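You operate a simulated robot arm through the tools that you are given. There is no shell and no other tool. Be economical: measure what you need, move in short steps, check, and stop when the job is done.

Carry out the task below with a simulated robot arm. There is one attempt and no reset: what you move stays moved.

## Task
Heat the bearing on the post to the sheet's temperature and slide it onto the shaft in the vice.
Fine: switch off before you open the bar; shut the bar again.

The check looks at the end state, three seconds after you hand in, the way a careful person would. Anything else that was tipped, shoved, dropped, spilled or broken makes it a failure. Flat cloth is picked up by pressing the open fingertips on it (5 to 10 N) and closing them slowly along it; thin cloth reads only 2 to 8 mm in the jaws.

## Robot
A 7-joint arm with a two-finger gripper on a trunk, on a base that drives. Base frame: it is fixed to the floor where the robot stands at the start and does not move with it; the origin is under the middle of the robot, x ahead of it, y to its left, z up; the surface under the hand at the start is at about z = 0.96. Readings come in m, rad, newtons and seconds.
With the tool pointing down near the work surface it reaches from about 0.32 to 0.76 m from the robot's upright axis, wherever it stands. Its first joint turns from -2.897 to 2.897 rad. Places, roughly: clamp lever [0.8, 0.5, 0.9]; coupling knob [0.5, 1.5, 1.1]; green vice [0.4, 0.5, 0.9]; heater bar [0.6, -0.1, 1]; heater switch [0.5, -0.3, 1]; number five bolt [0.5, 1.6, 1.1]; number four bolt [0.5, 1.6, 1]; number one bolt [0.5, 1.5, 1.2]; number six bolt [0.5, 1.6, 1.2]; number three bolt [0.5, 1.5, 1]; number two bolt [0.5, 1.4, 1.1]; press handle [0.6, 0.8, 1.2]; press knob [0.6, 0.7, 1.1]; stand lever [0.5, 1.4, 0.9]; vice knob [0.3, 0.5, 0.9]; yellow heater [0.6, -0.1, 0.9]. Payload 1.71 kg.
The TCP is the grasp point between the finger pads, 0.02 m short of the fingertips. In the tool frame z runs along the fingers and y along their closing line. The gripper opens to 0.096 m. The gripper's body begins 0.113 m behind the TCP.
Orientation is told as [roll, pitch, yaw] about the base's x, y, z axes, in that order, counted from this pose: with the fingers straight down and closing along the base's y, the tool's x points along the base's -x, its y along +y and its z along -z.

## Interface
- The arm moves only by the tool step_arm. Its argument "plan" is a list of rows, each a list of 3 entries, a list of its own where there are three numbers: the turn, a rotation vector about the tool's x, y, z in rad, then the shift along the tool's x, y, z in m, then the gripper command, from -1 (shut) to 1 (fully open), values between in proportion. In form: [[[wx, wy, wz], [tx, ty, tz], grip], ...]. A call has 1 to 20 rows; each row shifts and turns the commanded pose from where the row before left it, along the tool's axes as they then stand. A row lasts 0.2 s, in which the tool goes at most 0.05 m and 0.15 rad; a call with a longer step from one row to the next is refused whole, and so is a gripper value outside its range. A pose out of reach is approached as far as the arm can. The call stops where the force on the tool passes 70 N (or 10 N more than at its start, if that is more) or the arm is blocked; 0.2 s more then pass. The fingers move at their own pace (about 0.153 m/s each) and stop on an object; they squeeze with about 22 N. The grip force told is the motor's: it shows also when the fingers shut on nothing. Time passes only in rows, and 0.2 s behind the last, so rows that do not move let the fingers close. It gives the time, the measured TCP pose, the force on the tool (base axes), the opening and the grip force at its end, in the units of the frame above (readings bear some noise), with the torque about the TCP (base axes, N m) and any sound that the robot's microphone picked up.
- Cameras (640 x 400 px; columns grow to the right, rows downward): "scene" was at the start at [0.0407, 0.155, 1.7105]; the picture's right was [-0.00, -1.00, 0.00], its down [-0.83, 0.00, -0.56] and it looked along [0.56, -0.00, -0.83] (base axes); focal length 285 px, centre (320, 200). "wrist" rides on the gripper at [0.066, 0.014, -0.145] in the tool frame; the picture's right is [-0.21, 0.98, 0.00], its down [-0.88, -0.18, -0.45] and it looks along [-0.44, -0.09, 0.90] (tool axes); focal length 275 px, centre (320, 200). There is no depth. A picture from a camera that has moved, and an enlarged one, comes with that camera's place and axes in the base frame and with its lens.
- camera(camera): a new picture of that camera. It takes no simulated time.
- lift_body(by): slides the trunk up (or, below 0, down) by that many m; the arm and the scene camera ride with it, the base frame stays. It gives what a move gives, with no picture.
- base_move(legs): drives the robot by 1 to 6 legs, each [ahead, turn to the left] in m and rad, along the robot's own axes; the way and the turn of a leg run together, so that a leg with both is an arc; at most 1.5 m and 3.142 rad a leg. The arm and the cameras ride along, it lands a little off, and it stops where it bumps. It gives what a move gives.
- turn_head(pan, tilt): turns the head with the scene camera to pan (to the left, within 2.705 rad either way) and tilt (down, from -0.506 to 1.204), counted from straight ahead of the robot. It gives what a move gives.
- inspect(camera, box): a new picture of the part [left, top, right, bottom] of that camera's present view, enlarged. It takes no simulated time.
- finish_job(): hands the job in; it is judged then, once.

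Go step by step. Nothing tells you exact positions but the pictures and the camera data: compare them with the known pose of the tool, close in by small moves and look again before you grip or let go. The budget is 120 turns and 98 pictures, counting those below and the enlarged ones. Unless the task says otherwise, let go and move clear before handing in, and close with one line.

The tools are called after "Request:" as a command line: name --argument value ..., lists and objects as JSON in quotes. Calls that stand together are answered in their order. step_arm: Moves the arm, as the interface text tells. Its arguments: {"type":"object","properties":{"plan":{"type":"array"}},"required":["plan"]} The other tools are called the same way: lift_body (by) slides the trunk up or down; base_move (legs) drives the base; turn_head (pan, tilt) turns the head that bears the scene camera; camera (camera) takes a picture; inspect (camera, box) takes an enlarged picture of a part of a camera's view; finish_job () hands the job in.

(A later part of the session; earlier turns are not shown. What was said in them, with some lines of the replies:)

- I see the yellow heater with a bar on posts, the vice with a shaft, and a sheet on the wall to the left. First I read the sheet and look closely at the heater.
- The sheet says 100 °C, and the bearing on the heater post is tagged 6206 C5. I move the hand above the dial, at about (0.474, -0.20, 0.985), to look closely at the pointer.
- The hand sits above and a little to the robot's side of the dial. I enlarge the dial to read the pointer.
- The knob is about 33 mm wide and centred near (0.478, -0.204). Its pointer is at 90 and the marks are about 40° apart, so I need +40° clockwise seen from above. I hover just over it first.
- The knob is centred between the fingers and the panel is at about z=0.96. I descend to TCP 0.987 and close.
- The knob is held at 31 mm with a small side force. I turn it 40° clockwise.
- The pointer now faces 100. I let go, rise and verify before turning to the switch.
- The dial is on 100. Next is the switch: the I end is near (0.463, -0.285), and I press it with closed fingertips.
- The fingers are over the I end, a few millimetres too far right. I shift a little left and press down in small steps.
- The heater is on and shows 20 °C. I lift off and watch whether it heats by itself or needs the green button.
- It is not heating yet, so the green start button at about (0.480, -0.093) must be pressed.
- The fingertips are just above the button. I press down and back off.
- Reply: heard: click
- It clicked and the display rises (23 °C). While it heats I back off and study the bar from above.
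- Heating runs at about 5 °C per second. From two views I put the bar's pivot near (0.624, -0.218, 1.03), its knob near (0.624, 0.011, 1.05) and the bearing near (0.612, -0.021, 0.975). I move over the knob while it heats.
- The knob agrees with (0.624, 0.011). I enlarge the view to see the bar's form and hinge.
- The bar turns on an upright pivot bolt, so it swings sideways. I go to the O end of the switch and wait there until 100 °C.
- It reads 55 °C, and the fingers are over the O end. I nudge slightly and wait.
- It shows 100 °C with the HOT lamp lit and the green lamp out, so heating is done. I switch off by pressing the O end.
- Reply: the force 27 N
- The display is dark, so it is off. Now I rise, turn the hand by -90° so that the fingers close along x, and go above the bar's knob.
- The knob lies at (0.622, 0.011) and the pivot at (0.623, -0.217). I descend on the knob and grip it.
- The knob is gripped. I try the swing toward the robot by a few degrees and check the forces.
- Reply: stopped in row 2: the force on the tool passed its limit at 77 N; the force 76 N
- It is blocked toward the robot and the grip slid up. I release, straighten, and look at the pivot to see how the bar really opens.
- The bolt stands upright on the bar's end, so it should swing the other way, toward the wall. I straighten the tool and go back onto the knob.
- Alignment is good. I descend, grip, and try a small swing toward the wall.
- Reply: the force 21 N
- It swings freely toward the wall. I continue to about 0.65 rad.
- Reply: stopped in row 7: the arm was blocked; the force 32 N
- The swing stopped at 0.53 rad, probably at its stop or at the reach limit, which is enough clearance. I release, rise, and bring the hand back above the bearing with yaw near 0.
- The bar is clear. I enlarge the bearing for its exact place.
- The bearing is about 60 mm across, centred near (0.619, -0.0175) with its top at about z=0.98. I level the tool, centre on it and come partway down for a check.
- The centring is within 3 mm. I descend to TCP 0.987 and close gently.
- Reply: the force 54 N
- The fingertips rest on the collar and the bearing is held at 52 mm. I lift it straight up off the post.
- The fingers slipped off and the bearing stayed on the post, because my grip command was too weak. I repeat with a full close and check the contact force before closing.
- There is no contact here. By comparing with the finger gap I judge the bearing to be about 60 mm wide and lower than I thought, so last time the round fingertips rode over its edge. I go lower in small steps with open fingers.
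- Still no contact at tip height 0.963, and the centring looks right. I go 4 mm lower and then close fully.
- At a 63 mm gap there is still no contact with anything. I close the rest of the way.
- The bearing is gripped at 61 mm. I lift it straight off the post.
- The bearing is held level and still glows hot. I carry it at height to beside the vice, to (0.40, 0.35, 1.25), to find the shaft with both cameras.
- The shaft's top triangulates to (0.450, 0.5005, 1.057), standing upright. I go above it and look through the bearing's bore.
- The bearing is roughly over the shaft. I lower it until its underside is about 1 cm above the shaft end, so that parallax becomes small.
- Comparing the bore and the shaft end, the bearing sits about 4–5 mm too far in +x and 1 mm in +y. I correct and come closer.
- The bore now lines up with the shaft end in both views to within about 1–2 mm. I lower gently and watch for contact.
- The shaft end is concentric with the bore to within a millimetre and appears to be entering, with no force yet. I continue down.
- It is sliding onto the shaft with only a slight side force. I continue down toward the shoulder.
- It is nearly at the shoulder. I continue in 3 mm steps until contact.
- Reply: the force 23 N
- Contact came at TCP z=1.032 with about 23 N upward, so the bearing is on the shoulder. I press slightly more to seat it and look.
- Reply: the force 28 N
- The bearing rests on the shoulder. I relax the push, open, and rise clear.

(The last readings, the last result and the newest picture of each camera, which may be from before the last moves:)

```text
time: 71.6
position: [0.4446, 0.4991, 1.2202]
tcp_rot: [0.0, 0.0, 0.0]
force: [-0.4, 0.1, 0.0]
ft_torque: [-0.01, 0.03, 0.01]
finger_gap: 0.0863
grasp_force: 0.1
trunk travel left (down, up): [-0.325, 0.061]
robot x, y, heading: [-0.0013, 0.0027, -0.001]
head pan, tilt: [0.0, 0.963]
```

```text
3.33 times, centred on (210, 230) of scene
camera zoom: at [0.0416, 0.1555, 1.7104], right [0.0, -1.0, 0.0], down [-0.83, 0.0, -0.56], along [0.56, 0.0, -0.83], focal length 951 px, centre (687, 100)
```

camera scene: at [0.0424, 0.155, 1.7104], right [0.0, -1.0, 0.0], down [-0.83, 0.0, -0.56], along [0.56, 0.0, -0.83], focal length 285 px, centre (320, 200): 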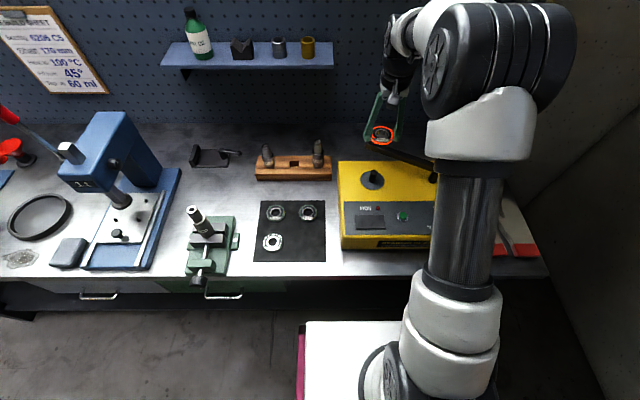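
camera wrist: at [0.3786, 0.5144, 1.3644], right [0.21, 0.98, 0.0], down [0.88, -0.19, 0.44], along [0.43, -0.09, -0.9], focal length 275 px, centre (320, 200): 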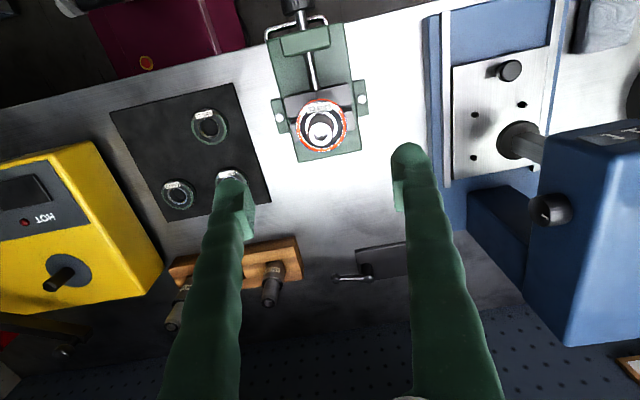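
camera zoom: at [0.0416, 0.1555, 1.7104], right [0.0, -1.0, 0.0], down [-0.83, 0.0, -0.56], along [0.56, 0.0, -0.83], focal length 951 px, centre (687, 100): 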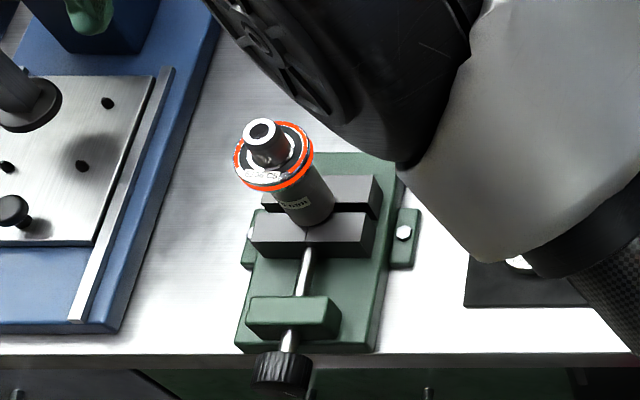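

The bearing sits squarely on the shaft's shoulder. Now I return to shut the bar, pushing it from its far side with closed fingers.

Request:
step_arm --plan '[[[0, 0, 0], [-0.0146, -0.043, 0], 0], [[0, 0, 0], [-0.0146, -0.043, 0], 0], [[0, 0, 0], [-0.0146, -0.043, 0], -1], [[0, 0, 0], [-0.0146, -0.043, 0], -1], [[0, 0, 0], [-0.0146, -0.043, 0], -1], [[0, 0, 0], [-0.0146, -0.043, 0], -1], [[0, 0, 0], [-0.0146, -0.043, 0], -1], [[0, 0, 0], [-0.0146, -0.043, 0], -1], [[0, 0, 0], [-0.0146, -0.043, 0], -1], [[0, 0, 0], [-0.0146, -0.043, 0], -1], [[0, 0, 0], [-0.0146, -0.043, 0], -1], [[0, 0, 0], [-0.0146, -0.043, 0], -1], [[0, 0, 0], [-0.0385, -0.025, 0.02], -1], [[0, 0, 0], [-0.0385, -0.025, 0.02], -1], [[0, 0, 0], [-0.0385, -0.025, 0.02], -1], [[0, 0, 0], [0, 0, 0], -1], [[0, 0, 0], [0, 0, 0], -1]]'

Request:
camera --camera "wrist"

Request:
inspect --camera "scene" --box '[340, 90, 500, 210]'

```text
time: 74.9
position: [0.7232, -0.0912, 1.1776]
tcp_rot: [-0.002, -0.028, -0.002]
force: [-0.7, 0.7, 0.1]
ft_torque: [-0.01, -0.16, 0.01]
finger_gap: 0.0
grasp_force: 22.3
trunk travel left (down, up): [-0.325, 0.061]
robot x, y, heading: [-0.0009, -0.0016, -0.003]
head pan, tilt: [0.0, 0.963]
stopped in row 16: the arm was blocked; the commanded pose is now the measured one
```

```text
24 pictures are left
camera wrist: at [0.6533, -0.0767, 1.3206], right [0.21, 0.98, 0.0], down [0.86, -0.19, 0.47], along [0.46, -0.09, -0.88], focal length 275 px, centre (320, 200)
```

wrist: 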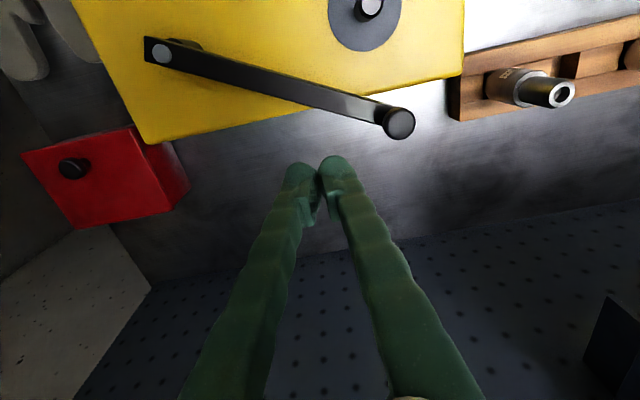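

```text
3.33 times, centred on (420, 150) of scene
camera zoom: at [0.0357, 0.1556, 1.7107], right [0.0, -1.0, 0.0], down [-0.83, 0.0, -0.56], along [0.56, 0.0, -0.83], focal length 951 px, centre (-13, 367)
```

zoom: 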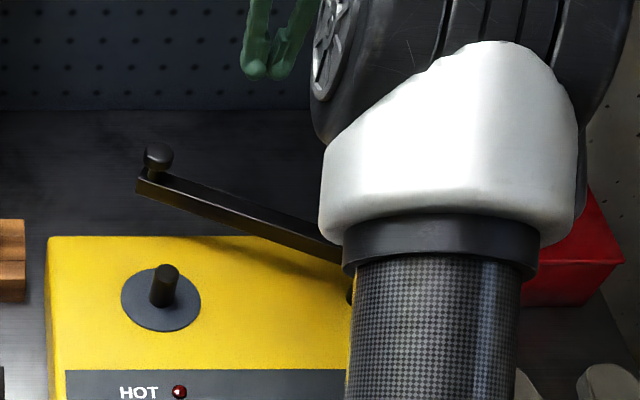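

The reach ended at x=0.723. I instead push nearer the pivot, at y≈-0.14, starting from x≈0.703, and descend behind the bar.

Request:
step_arm --plan '[[[0, 0, 0], [0.01, -0.0245, 0], -1], [[0, 0.028, 0], [0.01, -0.0245, 0], -1], [[0, 0, 0], [0, 0, 0.03], -1], [[0, 0, 0], [0, 0, 0.03], -1], [[0, 0, 0], [0, 0, 0.03], -1], [[0, 0, 0], [0, 0, 0.03], -1], [[0, 0, 0], [0, 0, 0], -1]]'

Request:
camera --camera "wrist"

```text
time: 75.2
position: [0.7036, -0.1003, 1.1824]
tcp_rot: [0.004, -0.026, -0.001]
force: [-0.2, 1.1, -0.7]
ft_torque: [0.02, -0.08, 0.06]
finger_gap: 0.0001
grasp_force: 22.0
trunk travel left (down, up): [-0.325, 0.061]
robot x, y, heading: [0.0012, 0.0014, 0.002]
head pan, tilt: [0.0, 0.963]
stopped in row 1: the arm was blocked; the commanded pose is now the measured one
```

```text
22 pictures are left
camera wrist: at [0.6334, -0.0859, 1.3258], right [0.21, 0.98, 0.01], down [0.86, -0.19, 0.47], along [0.46, -0.09, -0.88], focal length 275 px, centre (320, 200)
```

wrist: 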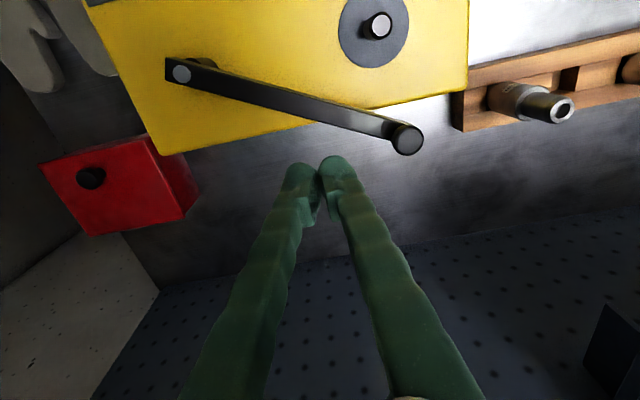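

It moved a bit and stopped from the outstretched pose. I continue in smaller rows.

Request:
step_arm --plan '[[[0, 0, 0], [0.0, -0.02, 0], -1], [[0, 0, 0], [0.0, -0.02, 0.01], -1], [[0, 0, 0], [0, 0, 0.025], -1], [[0, 0, 0], [0, 0, 0.025], -1], [[0, 0, 0], [0, 0, 0.025], -1], [[0, 0, 0], [0, 0, 0.02], -1], [[0, 0, 0], [0, 0, 0], -1]]'

Request:
camera --camera "wrist"

```text
time: 75.6
position: [0.6833, -0.1085, 1.1967]
tcp_rot: [0.003, -0.05, -0.001]
force: [-1.2, -0.3, -0.7]
ft_torque: [0.0, -0.09, 0.01]
finger_gap: 0.0
grasp_force: 21.7
trunk travel left (down, up): [-0.325, 0.061]
robot x, y, heading: [-0.0018, -0.0001, 0.001]
head pan, tilt: [0.0, 0.963]
stopped in row 1: the arm was blocked; the commanded pose is now the measured one
```

```text
21 pictures are left
camera wrist: at [0.6097, -0.0941, 1.3387], right [0.21, 0.98, 0.01], down [0.85, -0.19, 0.49], along [0.48, -0.09, -0.87], focal length 275 px, centre (320, 200)
```

wrist: 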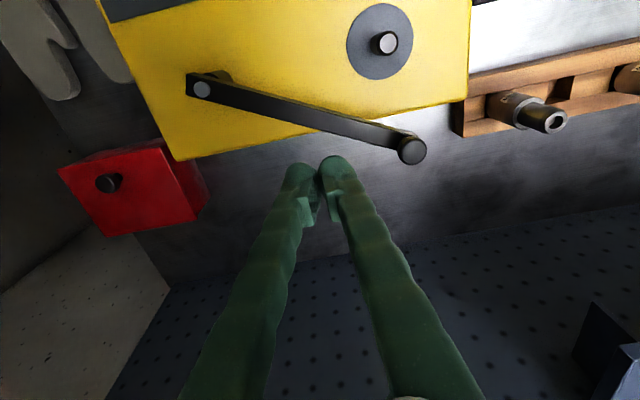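

The arm hits a joint limit when stretched out high. I lower first (still above the bar), straighten, then reach out again at that lower height.

Request:
step_arm --plan '[[[0, 0, 0], [0.01, 0, 0.02], -1], [[0, 0.025, 0], [0, 0, 0.025], -1], [[0, 0.025, 0], [0, 0, 0.025], -1], [[0, 0, 0], [0, 0, 0.025], -1], [[0, 0, 0], [0, 0, 0.01], -1], [[0, 0, 0], [0, 0, 0], -1]]'

```text
time: 77.0
position: [0.6786, -0.1058, 1.0871]
tcp_rot: [0.002, 0.004, 0.001]
force: [0.1, 0.1, 0.1]
ft_torque: [-0.03, -0.01, -0.02]
finger_gap: 0.0003
grasp_force: 21.6
trunk travel left (down, up): [-0.325, 0.061]
robot x, y, heading: [-0.0, -0.0022, -0.004]
head pan, tilt: [0.0, 0.963]
```

Good. Now I move out to (0.703, -0.14) at this height and check.

Request:
step_arm --plan '[[[0, 0, 0], [-0.008, -0.017, 0], -1], [[0, 0, 0], [-0.008, -0.017, 0], -1], [[0, 0, 0], [-0.009, 0, 0], -1], [[0, 0, 0], [0, 0, 0], -1]]'

Request:
camera --camera "wrist"

```text
time: 78.0
position: [0.7021, -0.1415, 1.0885]
tcp_rot: [0.003, 0.004, 0.0]
force: [0.2, -0.2, -0.4]
ft_torque: [-0.03, -0.01, -0.01]
finger_gap: 0.0002
grasp_force: 22.2
trunk travel left (down, up): [-0.325, 0.061]
robot x, y, heading: [-0.0037, 0.0012, 0.002]
head pan, tilt: [0.0, 0.963]
```

```text
20 pictures are left
camera wrist: at [0.6372, -0.127, 1.2333], right [0.21, 0.98, 0.0], down [0.88, -0.19, 0.44], along [0.43, -0.09, -0.9], focal length 275 px, centre (320, 200)
```

wrist: 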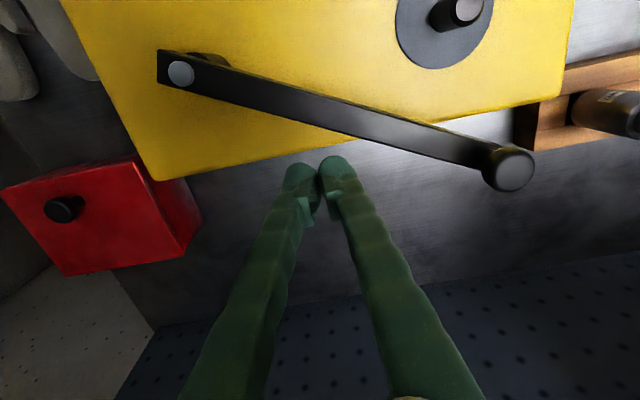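

The fingers are behind the bar with about 1 cm clearance. I descend to bar level and push toward the robot.

Request:
step_arm --plan '[[[0, 0, 0], [0, 0, 0.025], -1], [[0, 0, 0], [0, 0, 0.025], -1], [[0, 0, 0], [0, 0, 0.02], -1], [[0, 0, 0], [0, 0, 0], -1], [[0, 0, 0], [0.01, 0, 0], -1], [[0, 0, 0], [0.01, 0, 0], -1], [[0, 0, 0], [0.008, 0, 0], -1], [[0, 0, 0], [0.006, 0, 0], -1], [[0, 0, 0], [0.006, 0, 0], -1], [[0, 0, 0], [0, 0, 0], -1]]'

Request:
camera --camera "wrist"

```text
time: 80.2
position: [0.6634, -0.1398, 1.0185]
tcp_rot: [0.0, 0.006, -0.001]
force: [0.0, 0.0, 0.2]
ft_torque: [-0.02, -0.02, 0.02]
finger_gap: 0.0
grasp_force: 22.0
trunk travel left (down, up): [-0.325, 0.061]
robot x, y, heading: [-0.001, 0.0009, 0.002]
head pan, tilt: [0.0, 0.963]
```

```text
19 pictures are left
camera wrist: at [0.5974, -0.1261, 1.1643], right [0.21, 0.98, 0.0], down [0.88, -0.19, 0.44], along [0.43, -0.09, -0.9], focal length 275 px, centre (320, 200)
```

wrist: 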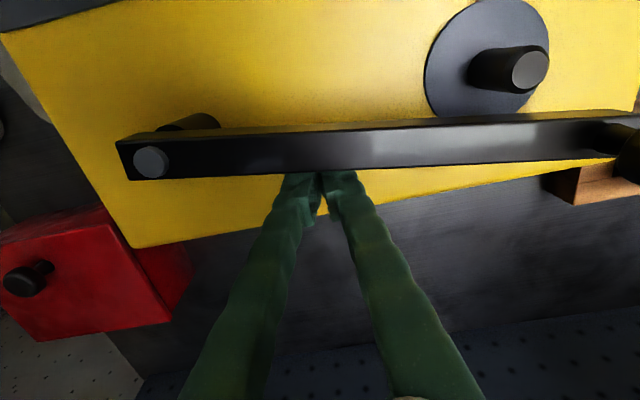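

The bar swings easily. I push on to the stop in small steps.

Request:
step_arm --plan '[[[0, 0, 0], [0.005, 0, 0], -1], [[0, 0, 0], [0.005, 0, 0], -1], [[0, 0, 0], [0.004, 0, 0], -1], [[0, 0, 0], [0.003, 0, 0], -1], [[0, 0, 0], [0, 0, 0], -1]]'

Request:
camera --camera "wrist"

```text
time: 81.4
position: [0.6477, -0.1411, 1.0192]
tcp_rot: [0.0, 0.0, 0.002]
force: [12.8, 0.4, 4.3]
ft_torque: [0.0, -0.05, 0.03]
finger_gap: 0.0058
grasp_force: 29.8
trunk travel left (down, up): [-0.325, 0.061]
robot x, y, heading: [-0.0022, 0.001, -0.002]
head pan, tilt: [0.0, 0.963]
```

```text
18 pictures are left
camera wrist: at [0.5812, -0.1265, 1.1642], right [0.21, 0.98, 0.0], down [0.88, -0.18, 0.44], along [0.43, -0.09, -0.9], focal length 275 px, centre (320, 200)
```

wrist: 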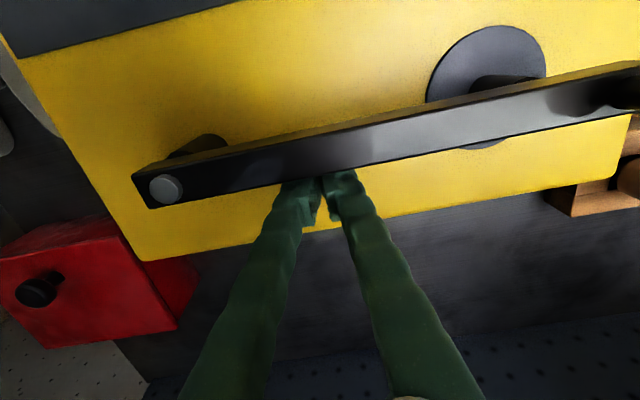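

The force rose to 13 N, so the bar is at its stop. I give a slight extra nudge, back away and rise to verify.

Request:
step_arm --plan '[[[0, 0, 0], [0.003, 0, 0], -1], [[0, 0, 0], [0, 0, 0], -1]]'

Request:
step_arm --plan '[[[0, 0, 0], [-0.01, 0, 0], -1], [[0, 0, 0], [-0.012, 0, 0], -1], [[0, 0, 0], [0, 0, -0.03], -1], [[0, 0, 0], [0, 0, -0.04], -1], [[0, 0, 0], [0.03, 0, -0.04], -1], [[0, 0, 0], [0.04, 0, -0.02], -1], [[0, 0, 0], [0.04, 0, -0.02], -1], [[0, 0, 0], [0.04, 0, -0.02], -1], [[0, 0, 0], [0, 0, -0.02], -1], [[0, 0, 0], [0, 0, 0], -1]]'

Request:
camera --camera "wrist"

Request:
camera --camera "scene"

```text
time: 82.0
position: [0.6473, -0.1407, 1.0196]
tcp_rot: [-0.001, -0.002, 0.0]
force: [31.3, -1.1, 7.1]
ft_torque: [0.14, -0.31, 0.01]
finger_gap: 0.0061
grasp_force: 29.7
trunk travel left (down, up): [-0.325, 0.061]
robot x, y, heading: [0.0032, 0.0009, 0.001]
head pan, tilt: [0.0, 0.963]
```

```text
time: 84.2
position: [0.514, -0.1403, 1.2096]
tcp_rot: [0.0, 0.004, -0.001]
force: [-0.9, 0.8, 0.7]
ft_torque: [0.0, -0.01, -0.01]
finger_gap: 0.0
grasp_force: 29.7
trunk travel left (down, up): [-0.325, 0.061]
robot x, y, heading: [0.0006, -0.003, 0.005]
head pan, tilt: [0.0, 0.963]
```

```text
17 pictures are left
camera wrist: at [0.4477, -0.1269, 1.3559], right [0.21, 0.98, 0.0], down [0.88, -0.19, 0.44], along [0.43, -0.09, -0.9], focal length 275 px, centre (320, 200)
```

wrist: 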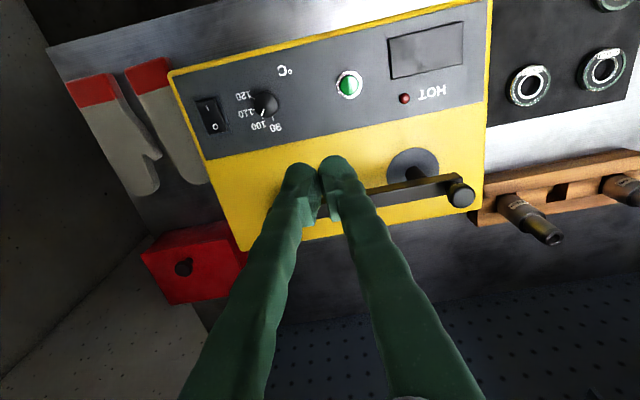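

```text
16 pictures are left
camera scene: at [0.0397, 0.155, 1.7105], right [0.0, -1.0, 0.0], down [-0.83, 0.0, -0.56], along [0.56, 0.0, -0.83], focal length 285 px, centre (320, 200)
```

scene: 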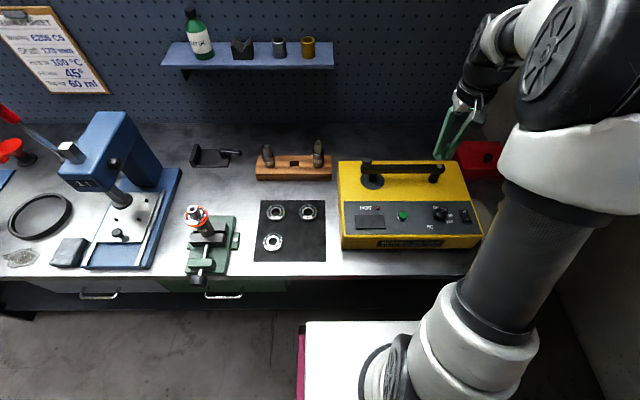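

The bar is back over the post, and the bearing is on the shaft. I take a last close look at both.

Request:
inspect --camera "scene" --box '[330, 145, 496, 265]'

Request:
inspect --camera "scene" --box '[170, 190, 250, 290]'

```text
3.33 times, centred on (413, 205) of scene
camera zoom: at [0.0397, 0.155, 1.7105], right [0.0, -1.0, 0.0], down [-0.83, 0.0, -0.56], along [0.56, 0.0, -0.83], focal length 951 px, centre (10, 183)
```

zoom: 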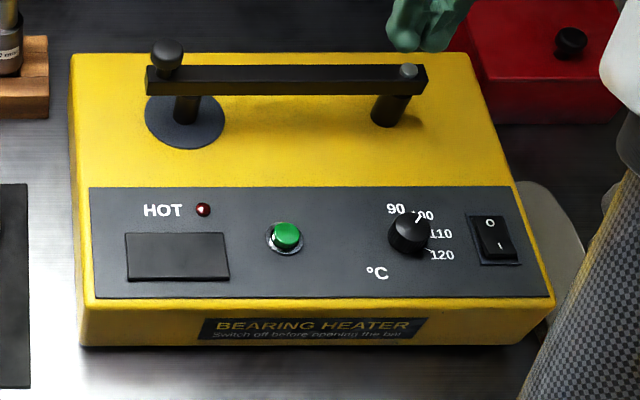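

```text
4.00 times, centred on (210, 240) of scene
camera zoom: at [0.0397, 0.155, 1.7105], right [0.0, -1.0, 0.0], down [-0.83, 0.0, -0.56], along [0.56, 0.0, -0.83], focal length 1141 px, centre (760, 40)
```

zoom: 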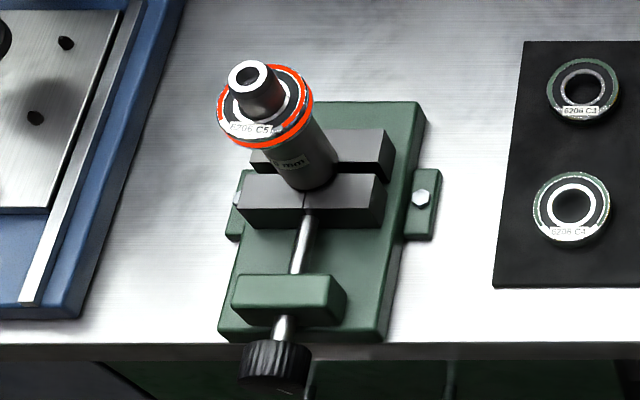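

The heater is off, the bar is shut, and the bearing sits level on the shaft's shoulder with nothing else disturbed. I hand in.

Request:
finish_job

```text
The job is handed in.
```

I heated the 6206 C5 bearing to the sheet's 100 °C and slid it down to the shoulder of the shaft in the vice; I switched the heater off before opening the bar, and the bar is shut again.
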